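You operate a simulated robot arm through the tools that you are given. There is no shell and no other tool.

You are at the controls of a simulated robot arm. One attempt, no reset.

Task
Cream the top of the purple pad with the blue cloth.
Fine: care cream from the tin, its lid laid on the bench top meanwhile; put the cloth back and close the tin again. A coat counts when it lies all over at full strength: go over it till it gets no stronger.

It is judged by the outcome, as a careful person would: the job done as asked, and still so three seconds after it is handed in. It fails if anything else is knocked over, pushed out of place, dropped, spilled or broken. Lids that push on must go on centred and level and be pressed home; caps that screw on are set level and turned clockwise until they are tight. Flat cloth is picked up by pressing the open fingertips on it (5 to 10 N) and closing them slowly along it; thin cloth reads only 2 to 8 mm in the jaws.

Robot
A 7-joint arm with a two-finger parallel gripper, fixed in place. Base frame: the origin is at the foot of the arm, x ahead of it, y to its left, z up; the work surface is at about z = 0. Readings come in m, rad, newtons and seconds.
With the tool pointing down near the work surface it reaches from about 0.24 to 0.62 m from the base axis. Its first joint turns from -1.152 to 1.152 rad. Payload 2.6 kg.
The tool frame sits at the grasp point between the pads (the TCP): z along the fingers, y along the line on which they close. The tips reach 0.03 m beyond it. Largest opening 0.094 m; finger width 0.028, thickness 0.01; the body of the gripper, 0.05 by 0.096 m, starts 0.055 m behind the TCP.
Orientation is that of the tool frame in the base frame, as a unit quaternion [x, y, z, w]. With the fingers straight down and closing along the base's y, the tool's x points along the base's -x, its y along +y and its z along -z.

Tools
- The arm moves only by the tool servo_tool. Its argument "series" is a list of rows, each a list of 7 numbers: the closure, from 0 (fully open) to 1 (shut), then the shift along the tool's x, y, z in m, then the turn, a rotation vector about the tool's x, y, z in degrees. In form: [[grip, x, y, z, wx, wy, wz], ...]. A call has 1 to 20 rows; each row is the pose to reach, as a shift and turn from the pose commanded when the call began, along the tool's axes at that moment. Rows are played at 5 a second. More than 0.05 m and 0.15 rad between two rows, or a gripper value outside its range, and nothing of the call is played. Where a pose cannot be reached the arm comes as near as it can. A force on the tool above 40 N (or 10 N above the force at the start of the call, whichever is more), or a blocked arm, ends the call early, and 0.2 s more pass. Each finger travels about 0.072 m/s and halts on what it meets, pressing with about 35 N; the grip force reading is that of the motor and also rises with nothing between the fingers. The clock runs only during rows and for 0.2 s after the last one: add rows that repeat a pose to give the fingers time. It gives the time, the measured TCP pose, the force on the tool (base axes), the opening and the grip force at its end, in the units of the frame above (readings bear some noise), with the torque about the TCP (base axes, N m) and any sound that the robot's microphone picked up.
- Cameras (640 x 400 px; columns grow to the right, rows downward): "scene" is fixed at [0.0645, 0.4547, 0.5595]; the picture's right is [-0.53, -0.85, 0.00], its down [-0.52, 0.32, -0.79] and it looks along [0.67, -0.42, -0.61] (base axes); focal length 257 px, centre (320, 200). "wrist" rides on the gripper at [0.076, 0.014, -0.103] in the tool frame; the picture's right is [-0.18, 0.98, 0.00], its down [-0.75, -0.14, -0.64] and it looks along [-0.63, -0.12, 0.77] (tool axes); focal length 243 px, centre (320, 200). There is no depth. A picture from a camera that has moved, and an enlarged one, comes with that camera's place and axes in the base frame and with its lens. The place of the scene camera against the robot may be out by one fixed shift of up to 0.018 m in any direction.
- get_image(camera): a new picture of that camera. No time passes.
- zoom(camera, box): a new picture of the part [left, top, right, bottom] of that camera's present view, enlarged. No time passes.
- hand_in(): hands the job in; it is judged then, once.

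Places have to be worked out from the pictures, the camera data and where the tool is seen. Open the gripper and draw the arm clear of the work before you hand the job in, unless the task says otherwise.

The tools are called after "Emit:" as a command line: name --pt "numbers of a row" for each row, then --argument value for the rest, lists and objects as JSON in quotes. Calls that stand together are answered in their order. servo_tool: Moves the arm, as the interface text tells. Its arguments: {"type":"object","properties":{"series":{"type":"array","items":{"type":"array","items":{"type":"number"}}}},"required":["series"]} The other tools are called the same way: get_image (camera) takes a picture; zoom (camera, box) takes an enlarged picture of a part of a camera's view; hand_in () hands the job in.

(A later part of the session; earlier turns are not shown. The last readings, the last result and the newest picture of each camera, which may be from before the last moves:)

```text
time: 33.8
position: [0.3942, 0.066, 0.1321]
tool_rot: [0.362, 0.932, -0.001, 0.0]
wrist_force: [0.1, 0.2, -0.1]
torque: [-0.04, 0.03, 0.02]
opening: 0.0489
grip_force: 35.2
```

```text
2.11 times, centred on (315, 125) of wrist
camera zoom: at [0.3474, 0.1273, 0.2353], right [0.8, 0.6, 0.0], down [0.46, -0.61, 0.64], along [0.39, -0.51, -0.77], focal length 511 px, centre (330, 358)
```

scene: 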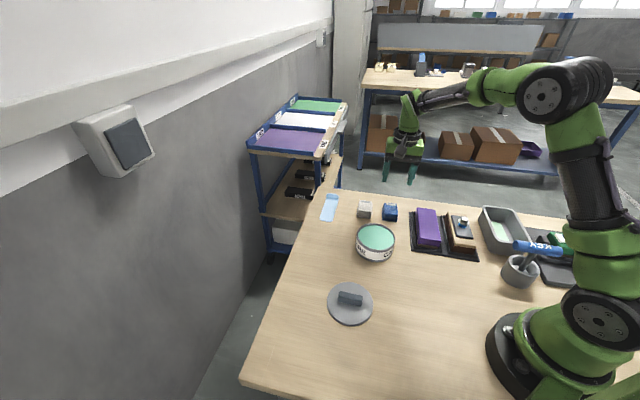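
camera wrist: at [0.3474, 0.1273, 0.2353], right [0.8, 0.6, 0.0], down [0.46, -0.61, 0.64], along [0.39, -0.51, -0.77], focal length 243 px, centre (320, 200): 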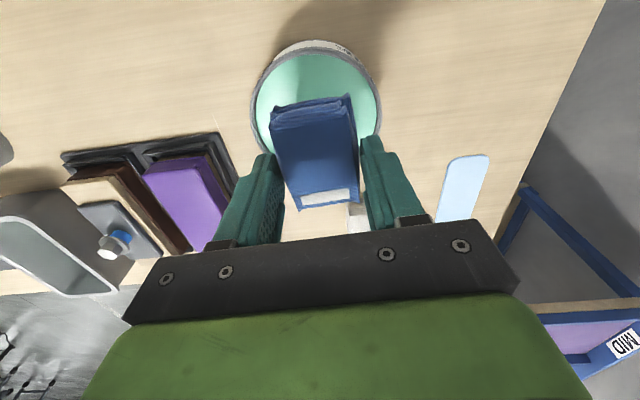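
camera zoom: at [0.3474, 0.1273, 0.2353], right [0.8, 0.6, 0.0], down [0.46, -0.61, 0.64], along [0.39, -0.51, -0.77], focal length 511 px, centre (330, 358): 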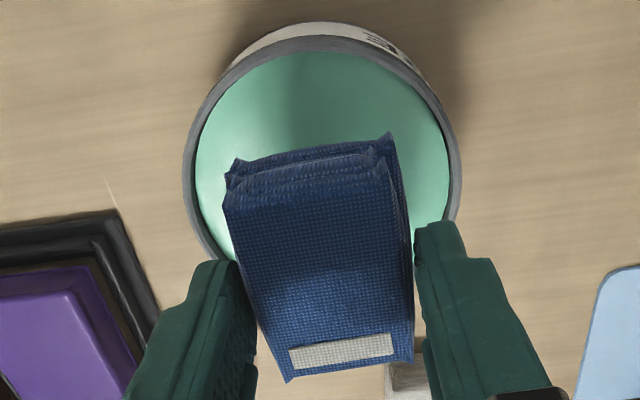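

The tin's centre is about 2.5 mm off in the jaw direction; I correct this and lower the cloth until its underside is level with the rim (~z 0.05).

Emit:
servo_tool --pt "0.8 -0.0007 -0.0025 0.005 0 0 0" --pt "0.8 -0.0007 -0.0025 0.015 0 0 0" --pt "0.8 -0.0007 -0.0025 0.025 0 0 0" --pt "0.8 -0.0007 -0.0025 0.033 0 0 0" --pt "0.8 -0.0007 -0.0025 0.037 0 0 0" --pt "0.8 -0.0007 -0.0025 0.037 0 0 0"

Emit:
zoom --camera "scene" --box '[340, 190, 420, 270]'

Emit:
zoom --camera "wrist" --box '[220, 20, 410, 220]'

```text
time: 35.2
position: [0.3933, 0.0631, 0.0957]
tool_rot: [0.362, 0.932, 0.0, -0.001]
wrist_force: [-0.6, -0.4, -0.3]
torque: [0.02, 0.02, 0.02]
opening: 0.049
grip_force: 35.6
```

```text
5.00 times, centred on (380, 230) of scene
camera zoom: at [0.0645, 0.4547, 0.5595], right [-0.53, -0.85, 0.0], down [-0.52, 0.32, -0.79], along [0.67, -0.42, -0.61], focal length 1285 px, centre (20, 50)
```

zoom: 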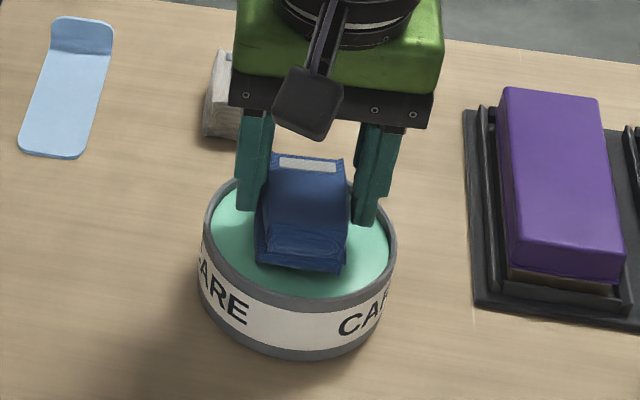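

```text
2.00 times, centred on (315, 120) of wrist
camera zoom: at [0.3459, 0.1255, 0.198], right [0.8, 0.6, 0.0], down [0.46, -0.61, 0.64], along [0.38, -0.51, -0.77], focal length 485 px, centre (330, 360)
```

zoom: 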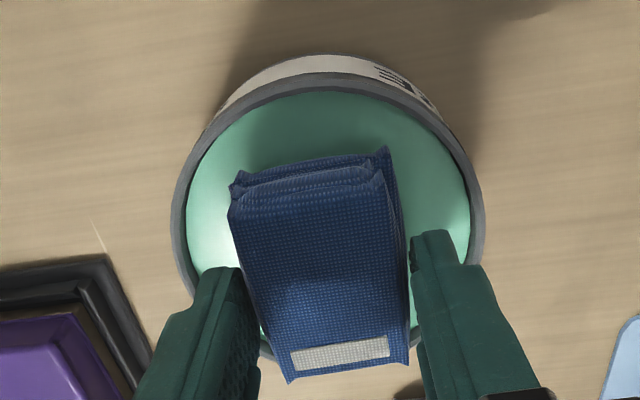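

The cloth is centred inside the rim. I lower in small steps, watching for contact with the cream.

Emit:
servo_tool --pt "0.8 0 0 0.002 0 0 0" --pt "0.8 0 0 0.004 0 0 0" --pt "0.8 0 0 0.006 0 0 0" --pt "0.8 0 0 0.006 0 0 0"

Emit:
zoom --camera "scene" --box '[340, 190, 420, 270]'

```text
time: 36.2
position: [0.3944, 0.0637, 0.0893]
tool_rot: [0.363, 0.932, 0.0, 0.0]
wrist_force: [-0.3, -0.3, 0.7]
torque: [0.0, -0.01, 0.01]
opening: 0.0491
grip_force: 35.2
```

```text
5.00 times, centred on (380, 230) of scene
camera zoom: at [0.0645, 0.4547, 0.5595], right [-0.53, -0.85, 0.0], down [-0.52, 0.32, -0.79], along [0.67, -0.42, -0.61], focal length 1285 px, centre (20, 50)
```

zoom: 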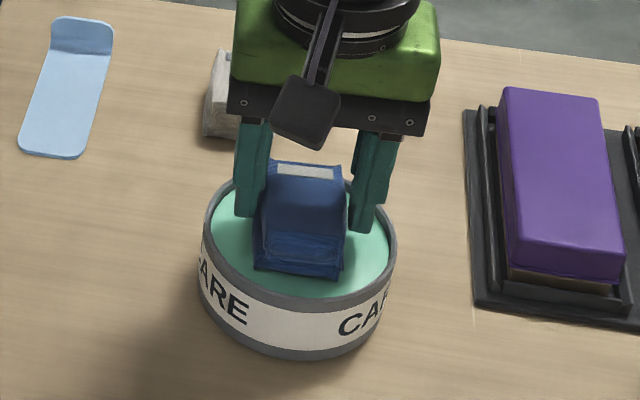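

Emit:
servo_tool --pt "0.8 0 0 0.0015 0 0 0" --pt "0.8 0 0 0.003 0 0 0" --pt "0.8 0 0 0.003 0 0 0"

Emit:
zoom --camera "scene" --box '[350, 200, 410, 260]'

```text
time: 36.9
position: [0.3936, 0.0638, 0.0889]
tool_rot: [0.364, 0.931, 0.001, -0.001]
wrist_force: [-2.4, -0.5, 6.5]
torque: [-0.02, 0.14, 0.01]
opening: 0.0486
grip_force: 35.3
stopped in row 3: the force on the tool passed its limit at 42 N (the readings are from after the stop); the commanded pose is now the measured one
```

```text
6.67 times, centred on (380, 230) of scene
camera zoom: at [0.0644, 0.4547, 0.5595], right [-0.53, -0.85, 0.0], down [-0.52, 0.32, -0.79], along [0.67, -0.42, -0.61], focal length 1713 px, centre (-80, 0)
```

zoom: 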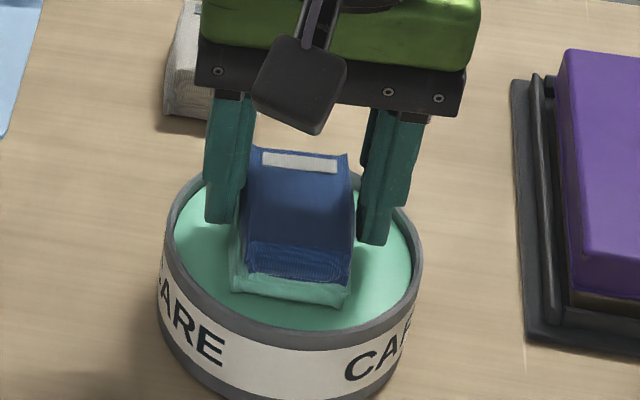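

The cloth met the cream (surface ~z 0.0445) and its lower edge shows cream. I lift it out and check how it looks and is held.

Emit:
servo_tool --pt "0.8 0 0 -0.002 0 0 0" --pt "0.8 0 0 -0.006 0 0 0" --pt "0.8 0 0 -0.014 0 0 0" --pt "0.8 0 0 -0.025 0 0 0" --pt "0.8 0 0 -0.04 0 0 0" --pt "0.8 0 0 -0.055 0 0 0" --pt "0.8 0 0 -0.065 0 0 0" --pt "0.8 0 0 -0.065 0 0 0"

Emit:
zoom --camera "scene" --box '[340, 170, 420, 260]'

Emit:
zoom --camera "wrist" --box '[220, 20, 410, 220]'

```text
time: 38.7
position: [0.3933, 0.0634, 0.1529]
tool_rot: [0.364, 0.931, 0.0, 0.001]
wrist_force: [0.6, 0.4, -1.3]
torque: [0.02, 0.02, 0.02]
opening: 0.049
grip_force: 35.0
```

```text
4.44 times, centred on (380, 215) of scene
camera zoom: at [0.0645, 0.4547, 0.5595], right [-0.53, -0.85, 0.0], down [-0.52, 0.32, -0.79], along [0.67, -0.42, -0.61], focal length 1142 px, centre (53, 133)
```

zoom: 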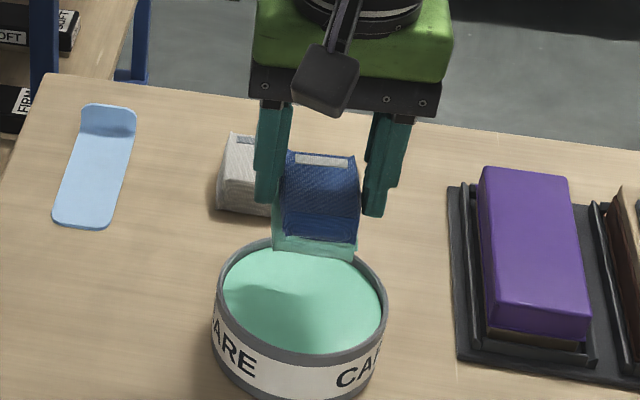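

```text
2.00 times, centred on (315, 120) of wrist
camera zoom: at [0.3468, 0.1255, 0.2557], right [0.8, 0.6, 0.0], down [0.46, -0.62, 0.64], along [0.39, -0.51, -0.77], focal length 485 px, centre (330, 360)
```

zoom: 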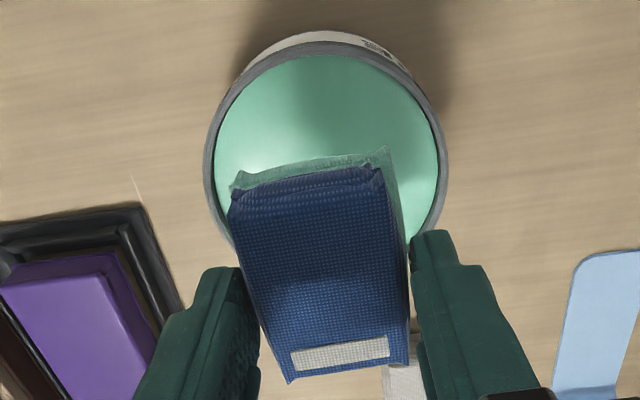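

Cream coats the underside of the cloth. Now I swing to above the purple pad (~0.362, -0.107), turning so the cloth's long side spans the pad's width, to measure the pad from the wrist camera.

Emit:
servo_tool --pt "0.8 -0.004 -0.006 -0.005 0 0 -5" --pt "0.8 -0.011 -0.018 -0.01 0 0 -12" --pt "0.8 -0.019 -0.03 -0.017 0 0 -19" --pt "0.8 -0.027 -0.043 -0.02 0 0 -26" --pt "0.8 -0.035 -0.056 -0.02 0 0 -33" --pt "0.8 -0.043 -0.069 -0.02 0 0 -40" --pt "0.8 -0.051 -0.082 -0.02 0 0 -47" --pt "0.8 -0.06 -0.096 -0.02 0 0 -54" --pt "0.8 -0.069 -0.11 -0.02 0 0 -61" --pt "0.8 -0.077 -0.123 -0.02 0 0 -68" --pt "0.8 -0.084 -0.134 -0.02 0 0 -75" --pt "0.8 -0.09 -0.143 -0.02 0 0 -82" --pt "0.8 -0.0923 -0.1466 -0.02 0 0 -88" --pt "0.8 -0.0923 -0.1466 -0.02 0 0 -88"

Emit:
get_image --camera "wrist"

Emit:
zoom --camera "scene" --box '[370, 150, 510, 270]'

```text
time: 41.7
position: [0.3628, -0.1069, 0.1732]
tool_rot: [-0.386, 0.922, 0.0, 0.001]
wrist_force: [0.1, -0.5, -0.1]
torque: [0.01, -0.01, 0.01]
opening: 0.0491
grip_force: 35.0
```

```text
taken
camera wrist: at [0.2983, -0.152, 0.2764], right [-0.57, 0.82, 0.0], down [0.63, 0.44, 0.64], along [0.53, 0.37, -0.77], focal length 243 px, centre (320, 200)
```

wrist: 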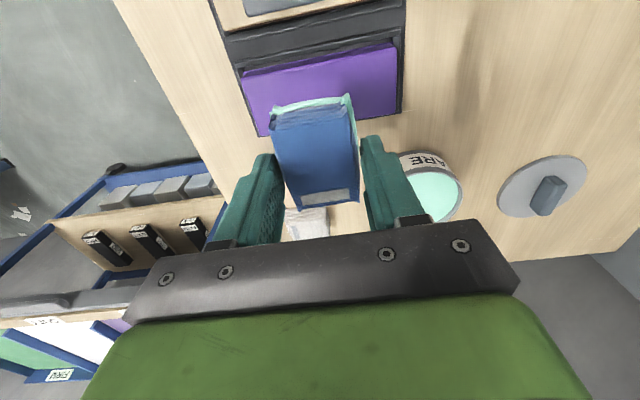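

```text
3.33 times, centred on (440, 210) of scene
camera zoom: at [0.0645, 0.4547, 0.5595], right [-0.53, -0.85, 0.0], down [-0.52, 0.32, -0.79], along [0.67, -0.42, -0.61], focal length 857 px, centre (-80, 167)
```

zoom: 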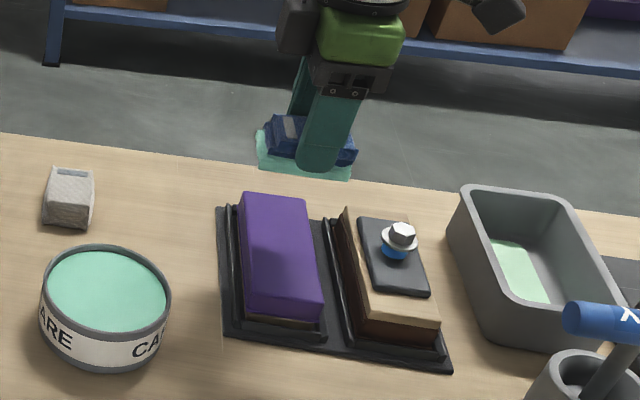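

Emit:
zoom --camera "wrist" --box '[210, 0, 430, 150]'

```text
2.67 times, centred on (320, 75) of wrist
camera zoom: at [0.2983, -0.152, 0.2764], right [-0.57, 0.82, 0.0], down [0.63, 0.44, 0.64], along [0.53, 0.37, -0.77], focal length 647 px, centre (320, 533)
```

zoom: 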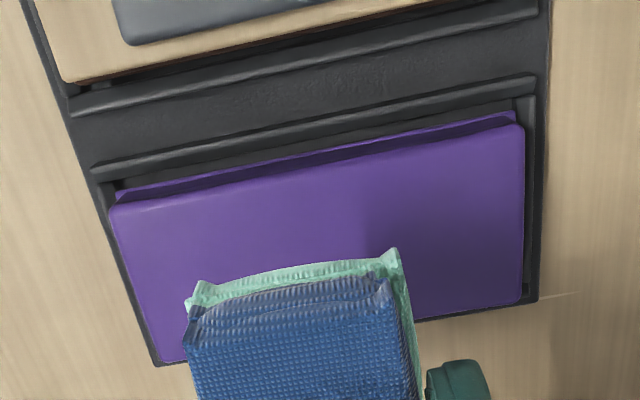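

Measured pad: centre ≈(0.356, -0.1095), about 0.133 × 0.0545 m, long axis at -45°, top ≈z 0.040. I position the cloth over its centre and lower to about 3 mm above contact.

Emit:
servo_tool --pt "0.8 0.0065 0.0029 0.01 0 0 0" --pt "0.8 0.0065 0.0029 0.03 0 0 0" --pt "0.8 0.0065 0.0029 0.05 0 0 0" --pt "0.8 0.0065 0.0029 0.066 0 0 0" --pt "0.8 0.0065 0.0029 0.078 0 0 0" --pt "0.8 0.0065 0.0029 0.084 0 0 0" --pt "0.8 0.0065 0.0029 0.084 0 0 0"

Emit:
zoom --camera "wrist" --box '[190, 0, 450, 200]'

Emit:
zoom --camera "scene" --box '[390, 180, 490, 270]'

```text
time: 43.3
position: [0.3559, -0.1093, 0.0895]
tool_rot: [-0.385, 0.923, 0.001, 0.001]
wrist_force: [0.4, -0.5, -0.7]
torque: [0.0, -0.01, -0.01]
opening: 0.0491
grip_force: 35.2
```

```text
2.00 times, centred on (320, 100) of wrist
camera zoom: at [0.2917, -0.1539, 0.1916], right [-0.57, 0.82, 0.0], down [0.63, 0.44, 0.64], along [0.53, 0.37, -0.77], focal length 485 px, centre (320, 400)
```

zoom: 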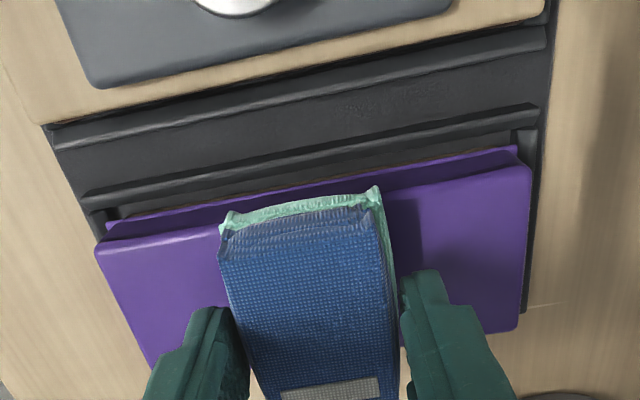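

```text
4.44 times, centred on (440, 225) of scene
camera zoom: at [0.0645, 0.4547, 0.5595], right [-0.53, -0.85, 0.0], down [-0.52, 0.32, -0.79], along [0.67, -0.42, -0.61], focal length 1142 px, centre (-213, 89)
```

zoom: 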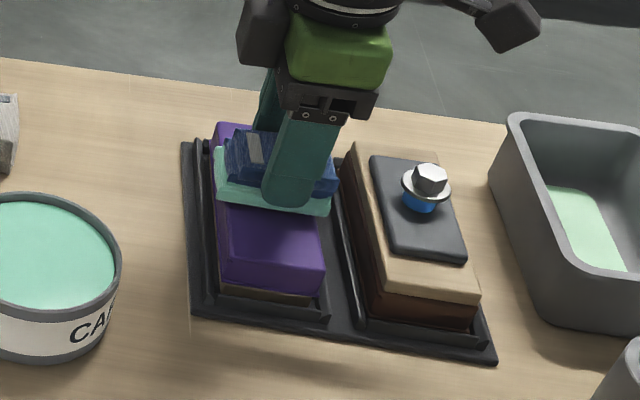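

Emit:
servo_tool --pt "0.8 0 0 0.0007 0 0 0" --pt "0.8 0 0 0.0014 0 0 0" --pt "0.8 0 0 0.002 0 0 0" --pt "0.8 0 0 0.002 0 0 0"

```text
time: 44.3
position: [0.3552, -0.1085, 0.0862]
tool_rot: [-0.385, 0.923, 0.0, 0.001]
wrist_force: [-0.1, -0.7, -0.2]
torque: [-0.01, -0.02, -0.02]
opening: 0.0488
grip_force: 34.9
```

No contact at TCP z 0.0862; I continue in finer steps.

Emit:
servo_tool --pt "0.8 0 0 0.0005 0 0 0" --pt "0.8 0 0 0.001 0 0 0" --pt "0.8 0 0 0.0015 0 0 0" --pt "0.8 0 0 0.0015 0 0 0"

```text
time: 45.3
position: [0.3565, -0.1089, 0.0846]
tool_rot: [-0.386, 0.923, 0.001, 0.0]
wrist_force: [-0.4, 0.9, 2.3]
torque: [-0.05, 0.14, -0.02]
opening: 0.0489
grip_force: 35.4
```

Contact starts (2.3 N) at TCP z≈0.085. I press a touch more to gauge the stiffness.

Emit:
servo_tool --pt "0.8 0 0 0.0004 0 0 0" --pt "0.8 0 0 0.0006 0 0 0" --pt "0.8 0 0 0.0006 0 0 0"

```text
time: 46.1
position: [0.3559, -0.1091, 0.0848]
tool_rot: [-0.385, 0.923, 0.0, 0.002]
wrist_force: [-3.0, 2.6, 14.0]
torque: [0.08, 0.25, -0.02]
opening: 0.0487
grip_force: 35.4
```

14 N after 0.6 mm: a good wiping pressure. I stroke along the pad's long axis, past both ends, and return to centre.

Emit:
servo_tool --pt "0.8 0 0.008 0 0 0 0" --pt "0.8 0 0.018 0 0 0 0" --pt "0.8 0 0.028 0 0 0 0" --pt "0.8 0 0.038 0 0 0 0" --pt "0.8 0 0.046 0 0 0 0" --pt "0.8 0 0.046 0 0 0 0" --pt "0.8 0 0.036 0 0 0 0" --pt "0.8 0 0.026 0 0 0 0" --pt "0.8 0 0.016 0 0 0 0" --pt "0.8 0 0.006 0 0 0 0" --pt "0.8 0 -0.004 0 0 0 0" --pt "0.8 0 -0.014 0 0 0 0" --pt "0.8 0 -0.024 0 0 0 0" --pt "0.8 0 -0.034 0 0 0 0" --pt "0.8 0 -0.044 0 0 0 0" --pt "0.8 0 -0.046 0 0 0 0" --pt "0.8 0 -0.036 0 0 0 0" --pt "0.8 0 -0.024 0 0 0 0" --pt "0.8 0 -0.012 0 0 0 0" --pt "0.8 0 0 0 0 0 0"

Emit:
zoom --camera "wrist" --box '[190, 0, 450, 200]'

Emit:
zoom --camera "scene" --box '[390, 180, 490, 270]'

```text
time: 47.7
position: [0.3265, -0.0785, 0.0841]
tool_rot: [-0.384, 0.923, 0.003, 0.001]
wrist_force: [-3.0, 0.2, 7.5]
torque: [-0.06, 0.05, -0.03]
opening: 0.0488
grip_force: 35.3
stopped in row 7: the force on the tool passed its limit at 45 N (the readings are from after the stop); the commanded pose is now the measured one
```

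```text
2.00 times, centred on (320, 100) of wrist
camera zoom: at [0.2621, -0.1229, 0.188], right [-0.57, 0.82, 0.01], down [0.63, 0.43, 0.64], along [0.53, 0.37, -0.77], focal length 485 px, centre (320, 400)
```

zoom: 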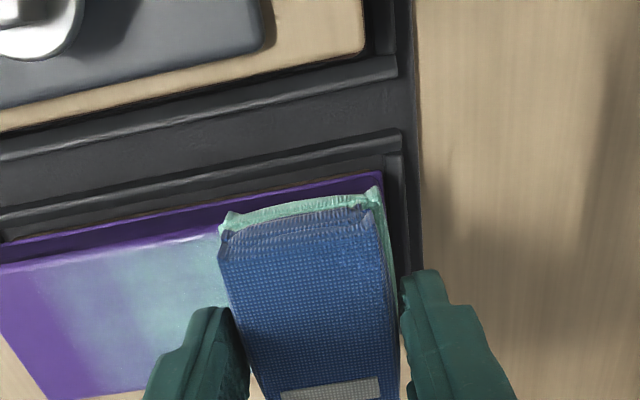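

```text
4.44 times, centred on (440, 225) of scene
camera zoom: at [0.0644, 0.4547, 0.5595], right [-0.53, -0.85, 0.0], down [-0.52, 0.32, -0.79], along [0.67, -0.42, -0.61], focal length 1142 px, centre (-213, 89)
```

zoom: 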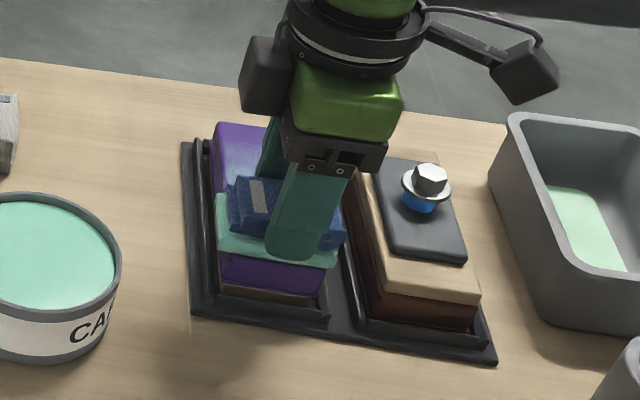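

Cream lies on the swept part; the force limit tripped at the reversal near the +y end. Contact is now ~7.5 N, so I stroke back slowly toward the other end at this lighter pressure.

Emit:
servo_tool --pt "0.8 0 -0.002 -0.0002 0 0 0" --pt "0.8 0 -0.007 -0.0002 0 0 0" --pt "0.8 0 -0.013 -0.0002 0 0 0" --pt "0.8 0 -0.019 -0.0002 0 0 0" --pt "0.8 0 -0.025 -0.0002 0 0 0" --pt "0.8 0 -0.031 -0.0002 0 0 0" --pt "0.8 0 -0.037 -0.0002 0 0 0" --pt "0.8 0 -0.043 -0.0002 0 0 0" --pt "0.8 0 -0.043 -0.0002 0 0 0"

Emit:
zoom --camera "wrist" --box '[190, 0, 450, 200]'

Emit:
zoom --camera "scene" --box '[390, 180, 490, 270]'

```text
time: 49.7
position: [0.3564, -0.1066, 0.0851]
tool_rot: [-0.386, 0.922, 0.002, 0.0]
wrist_force: [-4.4, 4.6, 13.2]
torque: [0.09, 0.03, 0.03]
opening: 0.0487
grip_force: 35.2
```

```text
2.00 times, centred on (320, 100) of wrist
camera zoom: at [0.2924, -0.1529, 0.1878], right [-0.57, 0.82, 0.01], down [0.63, 0.43, 0.64], along [0.53, 0.37, -0.77], focal length 485 px, centre (320, 400)
```

zoom: 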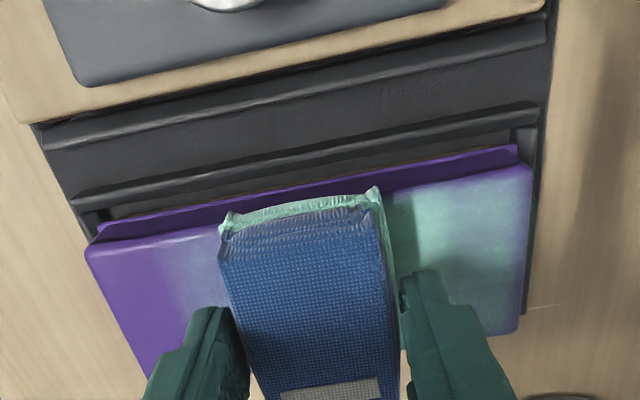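

```text
4.44 times, centred on (440, 225) of scene
camera zoom: at [0.0644, 0.4547, 0.5595], right [-0.53, -0.85, 0.0], down [-0.52, 0.32, -0.79], along [0.67, -0.42, -0.61], focal length 1142 px, centre (-213, 89)
```

zoom: 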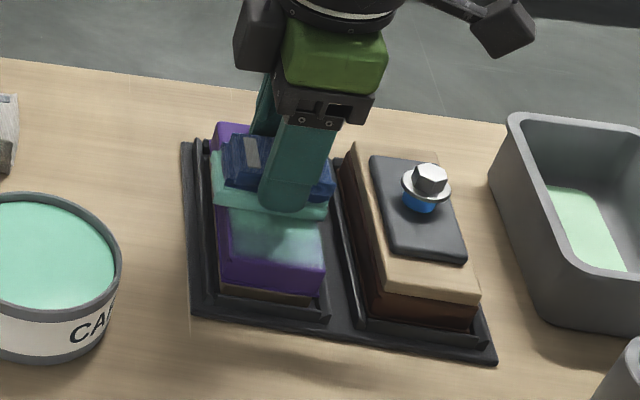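

The coat builds well, fading near the borders. I carry on to the -y end.

Emit:
servo_tool --pt "0.8 0 -0.004 -0.0001 0 0 0" --pt "0.8 0 -0.01 -0.0001 0 0 0" --pt "0.8 0 -0.016 -0.0001 0 0 0" --pt "0.8 0 -0.022 -0.0001 0 0 0" --pt "0.8 0 -0.028 -0.0001 0 0 0" --pt "0.8 0 -0.034 -0.0001 0 0 0" --pt "0.8 0 -0.04 -0.0001 0 0 0" --pt "0.8 0 -0.046 -0.0001 0 0 0" --pt "0.8 0 -0.05 -0.0001 0 0 0" --pt "0.8 0 -0.05 -0.0001 0 0 0"

Emit:
zoom --camera "wrist" --box '[190, 0, 450, 200]'

```text
time: 51.9
position: [0.3921, -0.1442, 0.0858]
tool_rot: [-0.384, 0.923, 0.004, -0.001]
wrist_force: [-3.5, 1.6, 8.7]
torque: [0.02, 0.01, -0.01]
opening: 0.049
grip_force: 34.9
```

```text
2.00 times, centred on (320, 100) of wrist
camera zoom: at [0.3286, -0.1886, 0.1877], right [-0.57, 0.82, 0.01], down [0.63, 0.43, 0.64], along [0.53, 0.37, -0.77], focal length 485 px, centre (320, 400)
```

zoom: 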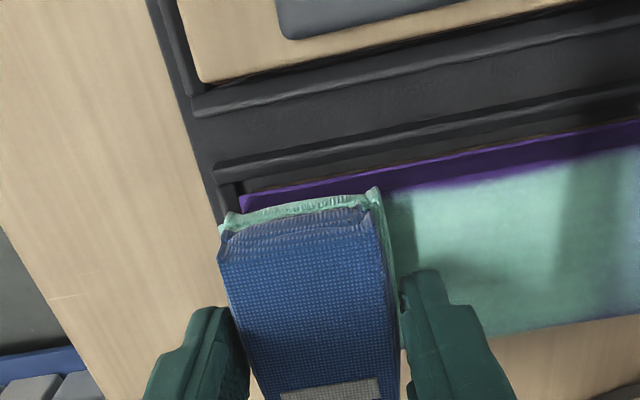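

The cloth reaches past the -y end. I correct the ~0.4° tilt picked up and make the next pass shifted 4 mm toward the bolt side, going back to the +y end.

Emit:
servo_tool --pt "0.8 0.002 0.001 0 0.2 0 0" --pt "0.8 0.004 0.005 0 0.4 0 0" --pt "0.8 0.004 0.011 0 0.4 0 0" --pt "0.8 0.004 0.017 0 0.4 0 0" --pt "0.8 0.004 0.023 0 0.4 0 0" --pt "0.8 0.004 0.029 0 0.4 0 0" --pt "0.8 0.004 0.035 0 0.4 0 0" --pt "0.8 0.004 0.041 0 0.4 0 0" --pt "0.8 0.004 0.047 0 0.4 0 0" --pt "0.8 0.004 0.053 0 0.4 0 0" --pt "0.8 0.004 0.053 0 0.4 0 0"

Emit:
zoom --camera "wrist" --box '[190, 0, 450, 200]'

```text
time: 54.3
position: [0.3516, -0.1075, 0.0843]
tool_rot: [-0.385, 0.923, 0.001, 0.001]
wrist_force: [2.6, -2.6, 6.5]
torque: [-0.01, -0.01, 0.01]
opening: 0.0483
grip_force: 35.5
```

```text
2.00 times, centred on (320, 100) of wrist
camera zoom: at [0.2871, -0.1523, 0.1875], right [-0.57, 0.82, 0.0], down [0.63, 0.44, 0.64], along [0.53, 0.37, -0.77], focal length 485 px, centre (320, 400)
```

zoom: 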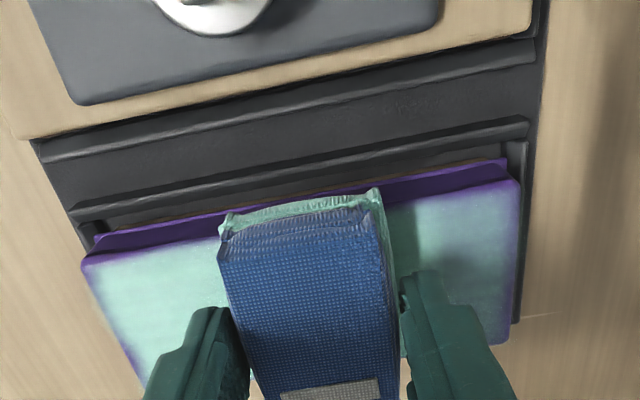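

Emit:
servo_tool --pt "0.8 0.001 0.006 0 0 0 0" --pt "0.8 0.002 0.012 0 0 0 0" --pt "0.8 0.002 0.018 0 0 0 0" --pt "0.8 0.002 0.024 0 0 0 0" --pt "0.8 0.002 0.03 0 0 0 0" --pt "0.8 0.002 0.036 0 0 0 0" --pt "0.8 0.002 0.042 0 0 0 0" --pt "0.8 0.002 0.047 0 0 0 0" --pt "0.8 0.002 0.05 0 0 0 0" --pt "0.8 0.002 0.05 0 0 0 0"

Emit:
zoom --camera "wrist" --box '[190, 0, 450, 200]'

Emit:
zoom --camera "scene" --box '[390, 180, 490, 270]'

```text
time: 56.5
position: [0.3135, -0.0752, 0.086]
tool_rot: [-0.385, 0.923, 0.001, 0.001]
wrist_force: [0.5, -0.5, -0.1]
torque: [0.01, 0.01, -0.03]
opening: 0.0487
grip_force: 34.9
```

```text
2.00 times, centred on (320, 100) of wrist
camera zoom: at [0.25, -0.1194, 0.1882], right [-0.57, 0.82, 0.0], down [0.63, 0.43, 0.64], along [0.53, 0.37, -0.77], focal length 485 px, centre (320, 400)
```

zoom: 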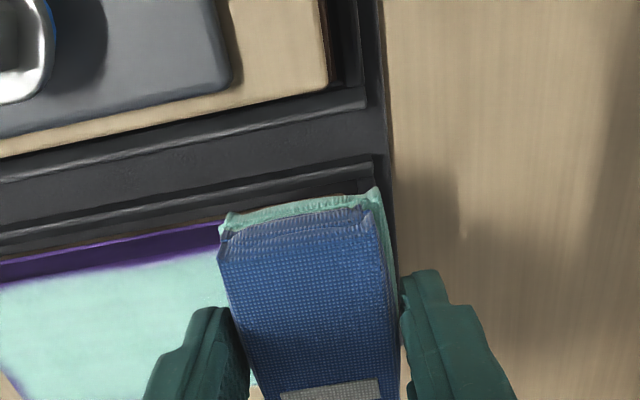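

```text
4.44 times, centred on (440, 225) of scene
camera zoom: at [0.0645, 0.4547, 0.5595], right [-0.53, -0.85, 0.0], down [-0.52, 0.32, -0.79], along [0.67, -0.42, -0.61], focal length 1142 px, centre (-213, 89)
```

zoom: 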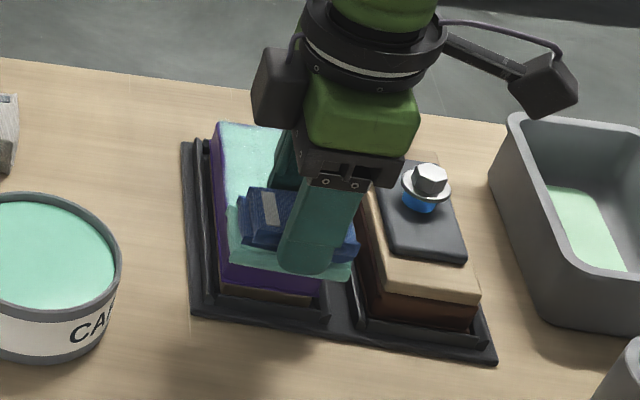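

At the +y end the force has dropped to zero, so contact is lost there. I press down gently in small steps to restore ~8–10 N.

Emit:
servo_tool --pt "0.8 0 -0.004 0.0004 0 0 0" --pt "0.8 0 -0.006 0.0007 0 0 0" --pt "0.8 0 -0.006 0.001 0 0 0" --pt "0.8 0 -0.006 0.001 0 0 0"

```text
time: 57.5
position: [0.3193, -0.0789, 0.0842]
tool_rot: [-0.384, 0.923, 0.001, 0.0]
wrist_force: [-7.3, 2.2, 15.0]
torque: [0.12, 0.27, -0.01]
opening: 0.0488
grip_force: 35.0
```

Emit:
servo_tool --pt "0.8 0 -0.004 -0.0002 0 0 0" --pt "0.8 0 -0.01 -0.0002 0 0 0" --pt "0.8 0 -0.016 -0.0002 0 0 0" --pt "0.8 0 -0.022 -0.0002 0 0 0" --pt "0.8 0 -0.028 -0.0002 0 0 0" --pt "0.8 0 -0.034 -0.0002 0 0 0" --pt "0.8 0 -0.04 -0.0002 0 0 0" --pt "0.8 0 -0.046 -0.0002 0 0 0" --pt "0.8 0 -0.046 -0.0002 0 0 0"

Emit:
zoom --camera "wrist" --box '[190, 0, 450, 200]'

Emit:
zoom --camera "scene" --box '[390, 180, 490, 270]'

```text
time: 59.5
position: [0.3515, -0.1116, 0.0848]
tool_rot: [-0.385, 0.923, 0.001, 0.001]
wrist_force: [-7.5, 6.8, 20.1]
torque: [0.26, 0.26, 0.02]
opening: 0.0491
grip_force: 34.9
```

```text
2.00 times, centred on (320, 100) of wrist
camera zoom: at [0.2871, -0.1561, 0.1872], right [-0.57, 0.82, 0.0], down [0.63, 0.43, 0.64], along [0.53, 0.37, -0.77], focal length 485 px, centre (320, 400)
```

zoom: 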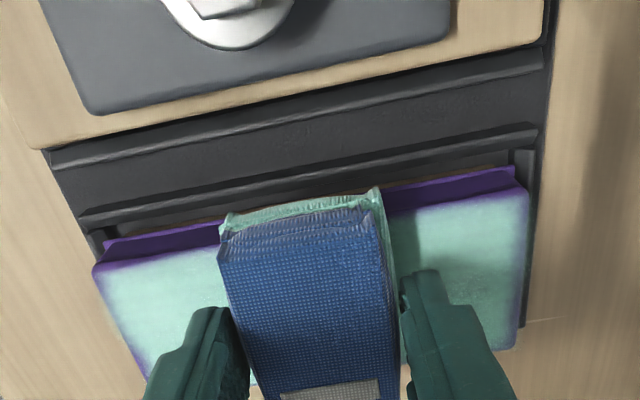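

```text
4.44 times, centred on (440, 225) of scene
camera zoom: at [0.0644, 0.4547, 0.5595], right [-0.53, -0.85, 0.0], down [-0.52, 0.32, -0.79], along [0.67, -0.42, -0.61], focal length 1142 px, centre (-213, 89)
```

zoom: 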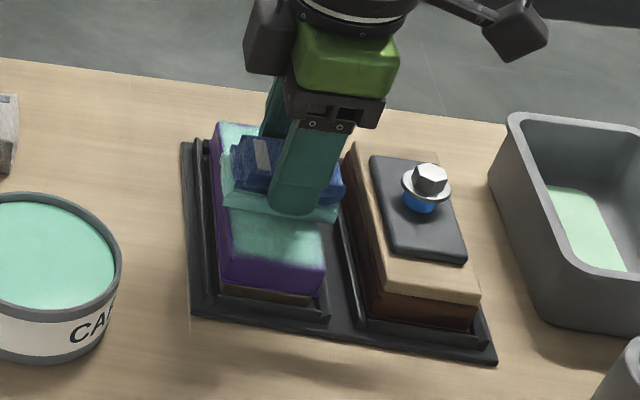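

Good coat in the middle; borders still show a thin purple band. I ease the pressure slightly and go on past the -y end.

Emit:
servo_tool --pt "0.8 0 -0.004 -0.0004 0 0 0" --pt "0.8 0 -0.01 -0.0004 0 0 0" --pt "0.8 0 -0.016 -0.0004 0 0 0" --pt "0.8 0 -0.022 -0.0004 0 0 0" --pt "0.8 0 -0.028 -0.0004 0 0 0" --pt "0.8 0 -0.034 -0.0004 0 0 0" --pt "0.8 0 -0.04 -0.0004 0 0 0" --pt "0.8 0 -0.046 -0.0004 0 0 0" --pt "0.8 0 -0.052 -0.0004 0 0 0" --pt "0.8 0 -0.056 -0.0004 0 0 0" --pt "0.8 0 -0.056 -0.0004 0 0 0"

Emit:
zoom --camera "wrist" --box '[190, 0, 450, 200]'

Emit:
zoom --camera "scene" --box '[390, 180, 490, 270]'

```text
time: 61.9
position: [0.3905, -0.1527, 0.0844]
tool_rot: [-0.385, 0.923, 0.0, 0.001]
wrist_force: [-0.4, -0.1, 1.0]
torque: [0.03, 0.02, 0.03]
opening: 0.0488
grip_force: 34.7
```

```text
2.00 times, centred on (320, 100) of wrist
camera zoom: at [0.3267, -0.1959, 0.1874], right [-0.57, 0.82, 0.0], down [0.63, 0.44, 0.64], along [0.53, 0.37, -0.77], focal length 485 px, centre (320, 400)
```

zoom: 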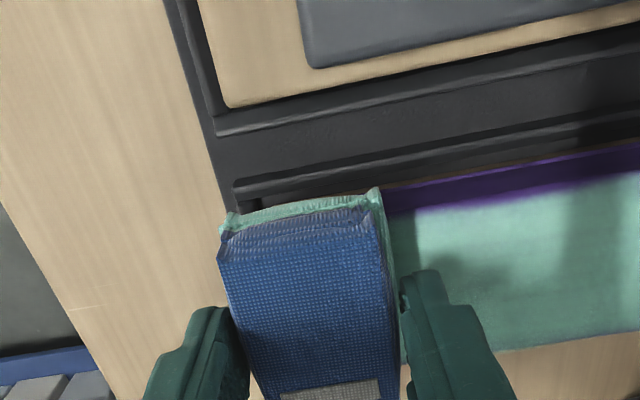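

```text
4.44 times, centred on (440, 225) of scene
camera zoom: at [0.0645, 0.4547, 0.5595], right [-0.53, -0.85, 0.0], down [-0.52, 0.32, -0.79], along [0.67, -0.42, -0.61], focal length 1142 px, centre (-213, 89)
```

zoom: 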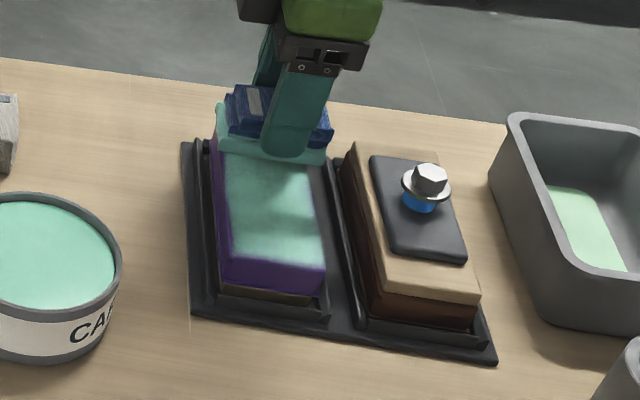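

At this end the force is only ~1 N. I press a little and wipe crosswise over the -y end to cover its border and corners.

Emit:
servo_tool --pt "0.8 0 0.003 0.0004 0 0 0" --pt "0.8 0 0.004 0.0007 0 0 0" --pt "0.8 0 0.004 0.0007 0 0 0"

```text
time: 62.7
position: [0.3891, -0.1478, 0.0848]
tool_rot: [-0.385, 0.923, -0.001, 0.003]
wrist_force: [2.5, -2.5, 7.4]
torque: [-0.04, 0.05, 0.03]
opening: 0.0486
grip_force: 35.3
```

Emit:
servo_tool --pt "0.8 -0.003 0 0.0002 0 0 0" --pt "0.8 -0.007 0 0.0002 0 0 0" --pt "0.8 -0.011 0 0.0002 0 0 0" --pt "0.8 -0.015 0 0.0002 0 0 0" --pt "0.8 -0.016 0.003 0.0002 0 0 0" --pt "0.8 -0.016 0.008 0.0002 0 0 0" --pt "0.8 -0.016 0.014 0.0002 0 0 0" --pt "0.8 -0.016 0.014 0.0002 0 0 0"

Emit:
zoom --camera "wrist" --box '[190, 0, 450, 200]'

Emit:
zoom --camera "scene" --box '[390, 180, 490, 270]'

```text
time: 64.5
position: [0.3903, -0.1266, 0.0846]
tool_rot: [-0.386, 0.922, 0.0, 0.002]
wrist_force: [6.5, -1.8, 14.2]
torque: [-0.14, -0.16, 0.06]
opening: 0.0488
grip_force: 34.6
```

```text
2.00 times, centred on (320, 100) of wrist
camera zoom: at [0.3261, -0.1713, 0.1869], right [-0.57, 0.82, 0.0], down [0.63, 0.44, 0.65], along [0.53, 0.37, -0.76], focal length 485 px, centre (320, 400)
```

zoom: 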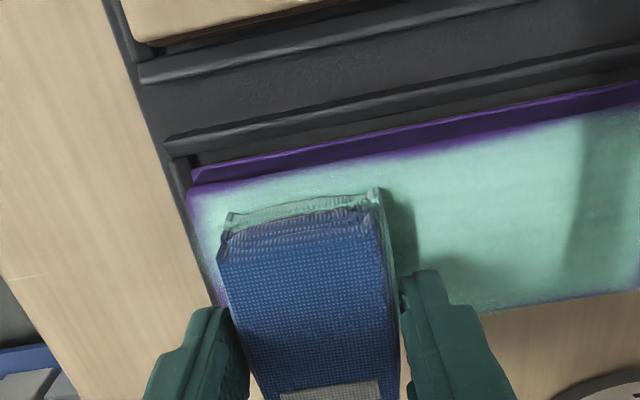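

```text
4.44 times, centred on (440, 225) of scene
camera zoom: at [0.0644, 0.4547, 0.5595], right [-0.53, -0.85, 0.0], down [-0.52, 0.32, -0.79], along [0.67, -0.42, -0.61], focal length 1142 px, centre (-213, 89)
```

zoom: 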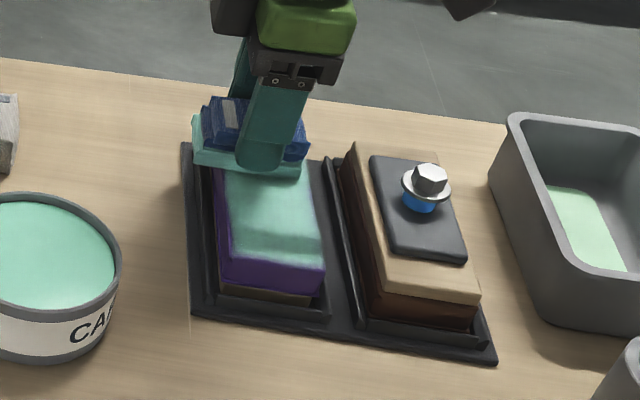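

Nice: the -y end and bolt-side edge are filling in. Now a stroke toward +y shifted to the tin side, to cover that long edge.

Emit:
servo_tool --pt "0.8 0.001 0.005 0 0 0 0" --pt "0.8 0.002 0.011 0 0 0 0" --pt "0.8 0.002 0.017 0 0 0 0" --pt "0.8 0.002 0.023 0 0 0 0" --pt "0.8 0.002 0.029 0 0 0 0" --pt "0.8 0.002 0.035 0.0001 0 0 0" --pt "0.8 0.002 0.041 0.0001 0 0 0" --pt "0.8 0.002 0.047 0.0001 0 0 0" --pt "0.8 0.002 0.047 0.0001 0 0 0"

Emit:
zoom --camera "wrist" --box '[190, 0, 450, 200]'

```text
time: 66.5
position: [0.354, -0.0941, 0.0846]
tool_rot: [-0.384, 0.923, 0.0, 0.001]
wrist_force: [2.0, -2.7, 8.2]
torque: [-0.06, -0.1, -0.03]
opening: 0.0486
grip_force: 34.7
```

```text
2.00 times, centred on (320, 100) of wrist
camera zoom: at [0.2903, -0.1397, 0.187], right [-0.57, 0.82, 0.0], down [0.63, 0.43, 0.64], along [0.53, 0.37, -0.77], focal length 485 px, centre (320, 400)
```

zoom: 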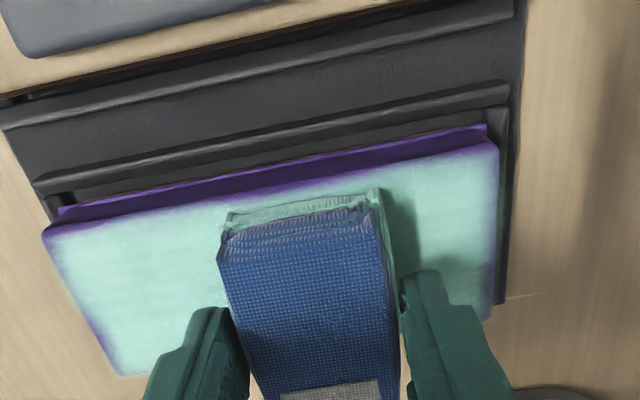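

Emit:
servo_tool --pt "0.8 0 0.005 0.0001 0 0 0" --pt "0.8 0 0.011 0.0002 0 0 0" --pt "0.8 0 0.017 0.0003 0 0 0" --pt "0.8 0 0.023 0.0004 0 0 0" --pt "0.8 0 0.029 0.0005 0 0 0" --pt "0.8 0 0.035 0.0006 0 0 0" --pt "0.8 0 0.041 0.0007 0 0 0" --pt "0.8 0 0.043 0.0007 0 0 0"

Emit:
zoom --camera "wrist" --box '[190, 0, 450, 200]'

```text
time: 68.3
position: [0.3252, -0.0667, 0.0842]
tool_rot: [-0.385, 0.923, -0.001, 0.004]
wrist_force: [6.9, -8.9, 22.2]
torque: [-0.4, -0.04, 0.13]
opening: 0.0486
grip_force: 35.6
```

```text
2.00 times, centred on (320, 100) of wrist
camera zoom: at [0.2609, -0.1108, 0.1864], right [-0.57, 0.82, 0.0], down [0.63, 0.44, 0.65], along [0.53, 0.36, -0.76], focal length 485 px, centre (320, 400)
```

zoom: 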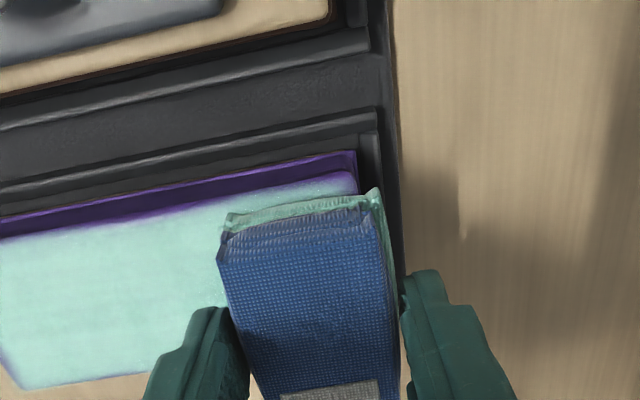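

22 N at the +y end; I ease slightly and wipe crosswise toward the bolt side to cover this end border.

Emit:
servo_tool --pt "0.8 0.002 0 -0.0004 0 0 0" --pt "0.8 0.006 0 -0.0004 0 0 0" --pt "0.8 0.01 0 -0.0004 0 0 0" --pt "0.8 0.014 0 -0.0004 0 0 0" --pt "0.8 0.016 0 -0.0004 0 0 0" --pt "0.8 0.016 0 -0.0004 0 0 0"

Emit:
zoom --camera "scene" --box '[390, 180, 490, 270]'

```text
time: 69.7
position: [0.3159, -0.078, 0.0833]
tool_rot: [-0.385, 0.923, 0.0, 0.003]
wrist_force: [8.3, 11.3, 27.4]
torque: [0.64, -0.42, 0.03]
opening: 0.0488
grip_force: 34.8
```

```text
4.44 times, centred on (440, 225) of scene
camera zoom: at [0.0643, 0.4547, 0.5595], right [-0.53, -0.85, 0.0], down [-0.52, 0.32, -0.79], along [0.67, -0.42, -0.61], focal length 1142 px, centre (-213, 89)
```

zoom: 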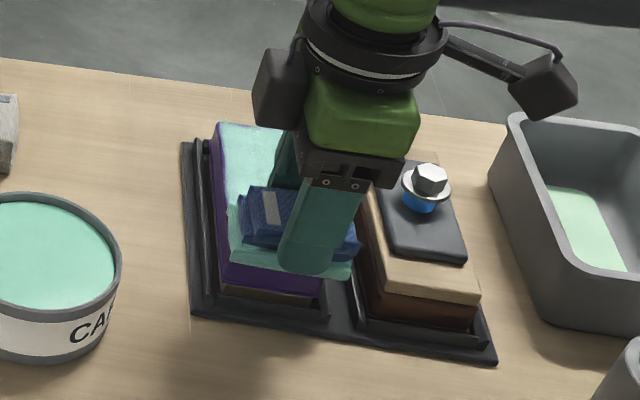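

Force is 27 N here; I back off half a millimetre, then stroke along the bolt-side edge back toward -y.

Emit:
servo_tool --pt "0.8 0 0 -0.0007 0 0 0" --pt "0.8 0 -0.003 -0.0009 0 0 0" --pt "0.8 0 -0.008 -0.0009 0 0 0" --pt "0.8 0 -0.014 -0.0009 0 0 0" --pt "0.8 0 -0.02 -0.0009 0 0 0" --pt "0.8 0 -0.026 -0.0009 0 0 0" --pt "0.8 0 -0.032 -0.0009 0 0 0" --pt "0.8 0 -0.038 -0.0009 0 0 0" --pt "0.8 0 -0.044 -0.0009 0 0 0" --pt "0.8 0 -0.044 -0.0009 0 0 0"

Emit:
zoom --camera "wrist" --box '[190, 0, 450, 200]'

Emit:
zoom --camera "scene" --box '[390, 180, 490, 270]'

```text
time: 71.9
position: [0.3441, -0.1078, 0.0836]
tool_rot: [-0.385, 0.923, 0.0, 0.001]
wrist_force: [-0.6, -0.3, 1.0]
torque: [-0.02, 0.09, -0.02]
opening: 0.0488
grip_force: 35.1
```

```text
2.00 times, centred on (320, 100) of wrist
camera zoom: at [0.2804, -0.1523, 0.1865], right [-0.57, 0.82, 0.0], down [0.63, 0.44, 0.64], along [0.53, 0.37, -0.77], focal length 485 px, centre (320, 400)
```

zoom: 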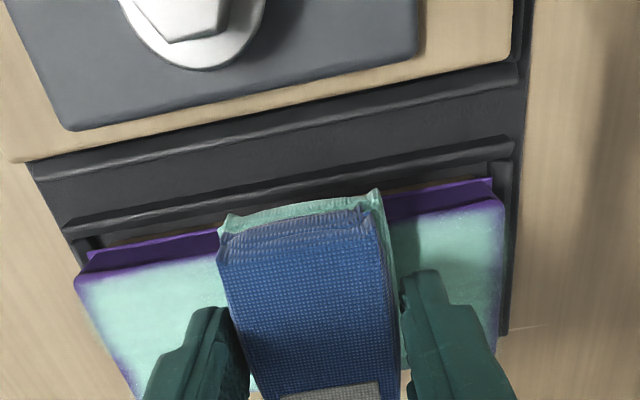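

```text
4.44 times, centred on (440, 225) of scene
camera zoom: at [0.0645, 0.4547, 0.5595], right [-0.53, -0.85, 0.0], down [-0.52, 0.32, -0.79], along [0.67, -0.42, -0.61], focal length 1142 px, centre (-213, 89)
```

zoom: 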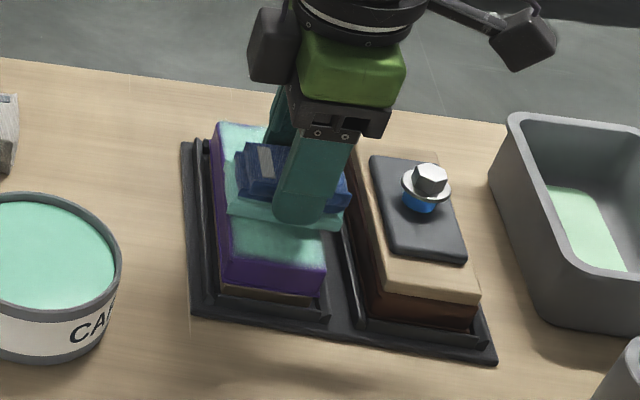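

Light contact mid-pad now; the cloth may have ridden up about 1 mm in the fingers. I lift off and move above the tin for a clear look at the coat and a re-dip.

Emit:
servo_tool --pt "0.8 0 0 -0.004 0 0 0" --pt "0.8 0 0 -0.015 0 0 0" --pt "0.8 0 0 -0.03 0 0 0" --pt "0.8 -0.01 0.005 -0.045 0 0 0" --pt "0.8 -0.035 0.018 -0.05 0 0 0" --pt "0.8 -0.06 0.033 -0.05 0 0 0" --pt "0.8 -0.085 0.048 -0.05 0 0 0" --pt "0.8 -0.11 0.061 -0.05 0 0 0" --pt "0.8 -0.135 0.074 -0.05 0 0 0" --pt "0.8 -0.15 0.082 -0.05 0 0 0" --pt "0.8 -0.1566 0.0856 -0.05 0 0 0" --pt "0.8 -0.1566 0.0856 -0.05 0 0 0"

Emit:
zoom --camera "scene" --box '[395, 190, 485, 270]'

Emit:
get_image --camera "wrist"

Emit:
zoom --camera "scene" --box '[335, 170, 435, 270]'

```text
time: 74.5
position: [0.3949, 0.0654, 0.1346]
tool_rot: [-0.385, 0.923, 0.0, 0.0]
wrist_force: [0.3, 0.2, -0.4]
torque: [0.02, -0.02, -0.02]
opening: 0.0489
grip_force: 35.0
```

```text
5.00 times, centred on (440, 230) of scene
camera zoom: at [0.0645, 0.4547, 0.5595], right [-0.53, -0.85, 0.0], down [-0.52, 0.32, -0.79], along [0.67, -0.42, -0.61], focal length 1285 px, centre (-280, 50)
```

zoom: 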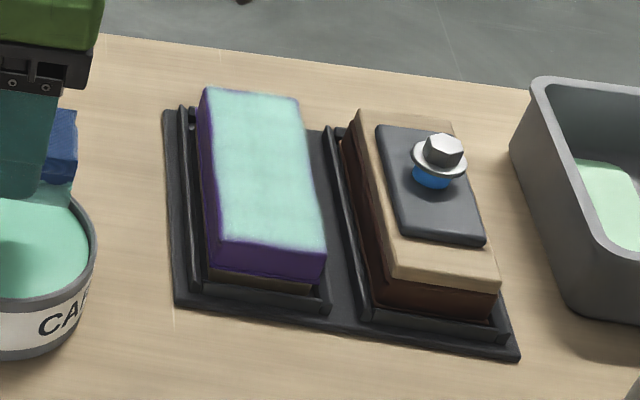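

```text
taken
camera wrist: at [0.3299, 0.0205, 0.2381], right [-0.57, 0.82, 0.0], down [0.63, 0.44, 0.64], along [0.53, 0.37, -0.77], focal length 243 px, centre (320, 200)
```

wrist: 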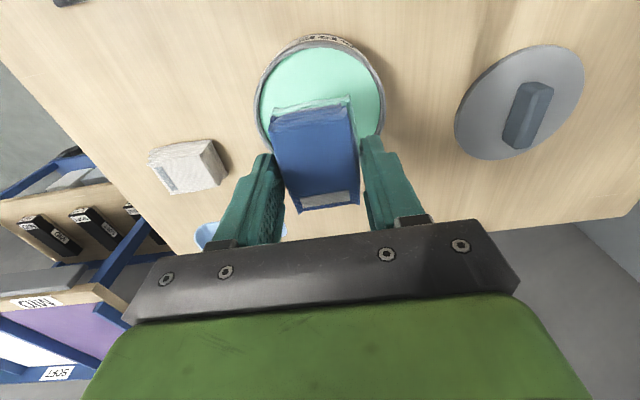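

```text
4.00 times, centred on (385, 220) of scene
camera zoom: at [0.0645, 0.4547, 0.5595], right [-0.53, -0.85, 0.0], down [-0.52, 0.32, -0.79], along [0.67, -0.42, -0.61], focal length 1028 px, centre (60, 120)
```

zoom: 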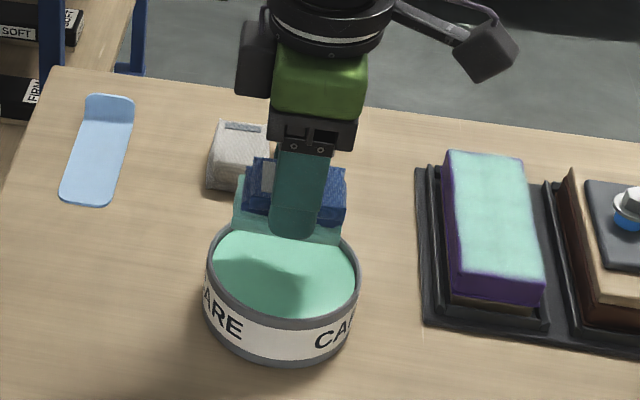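

Emit:
zoom --camera "scene" --box '[405, 200, 450, 255]'

```text
7.27 times, centred on (428, 228) of scene
camera zoom: at [0.0645, 0.4547, 0.5595], right [-0.53, -0.85, 0.0], down [-0.52, 0.32, -0.79], along [0.67, -0.42, -0.61], focal length 1869 px, centre (-462, 0)
```

zoom: 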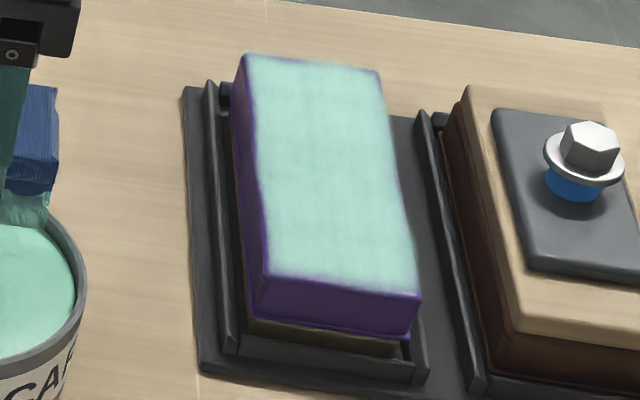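

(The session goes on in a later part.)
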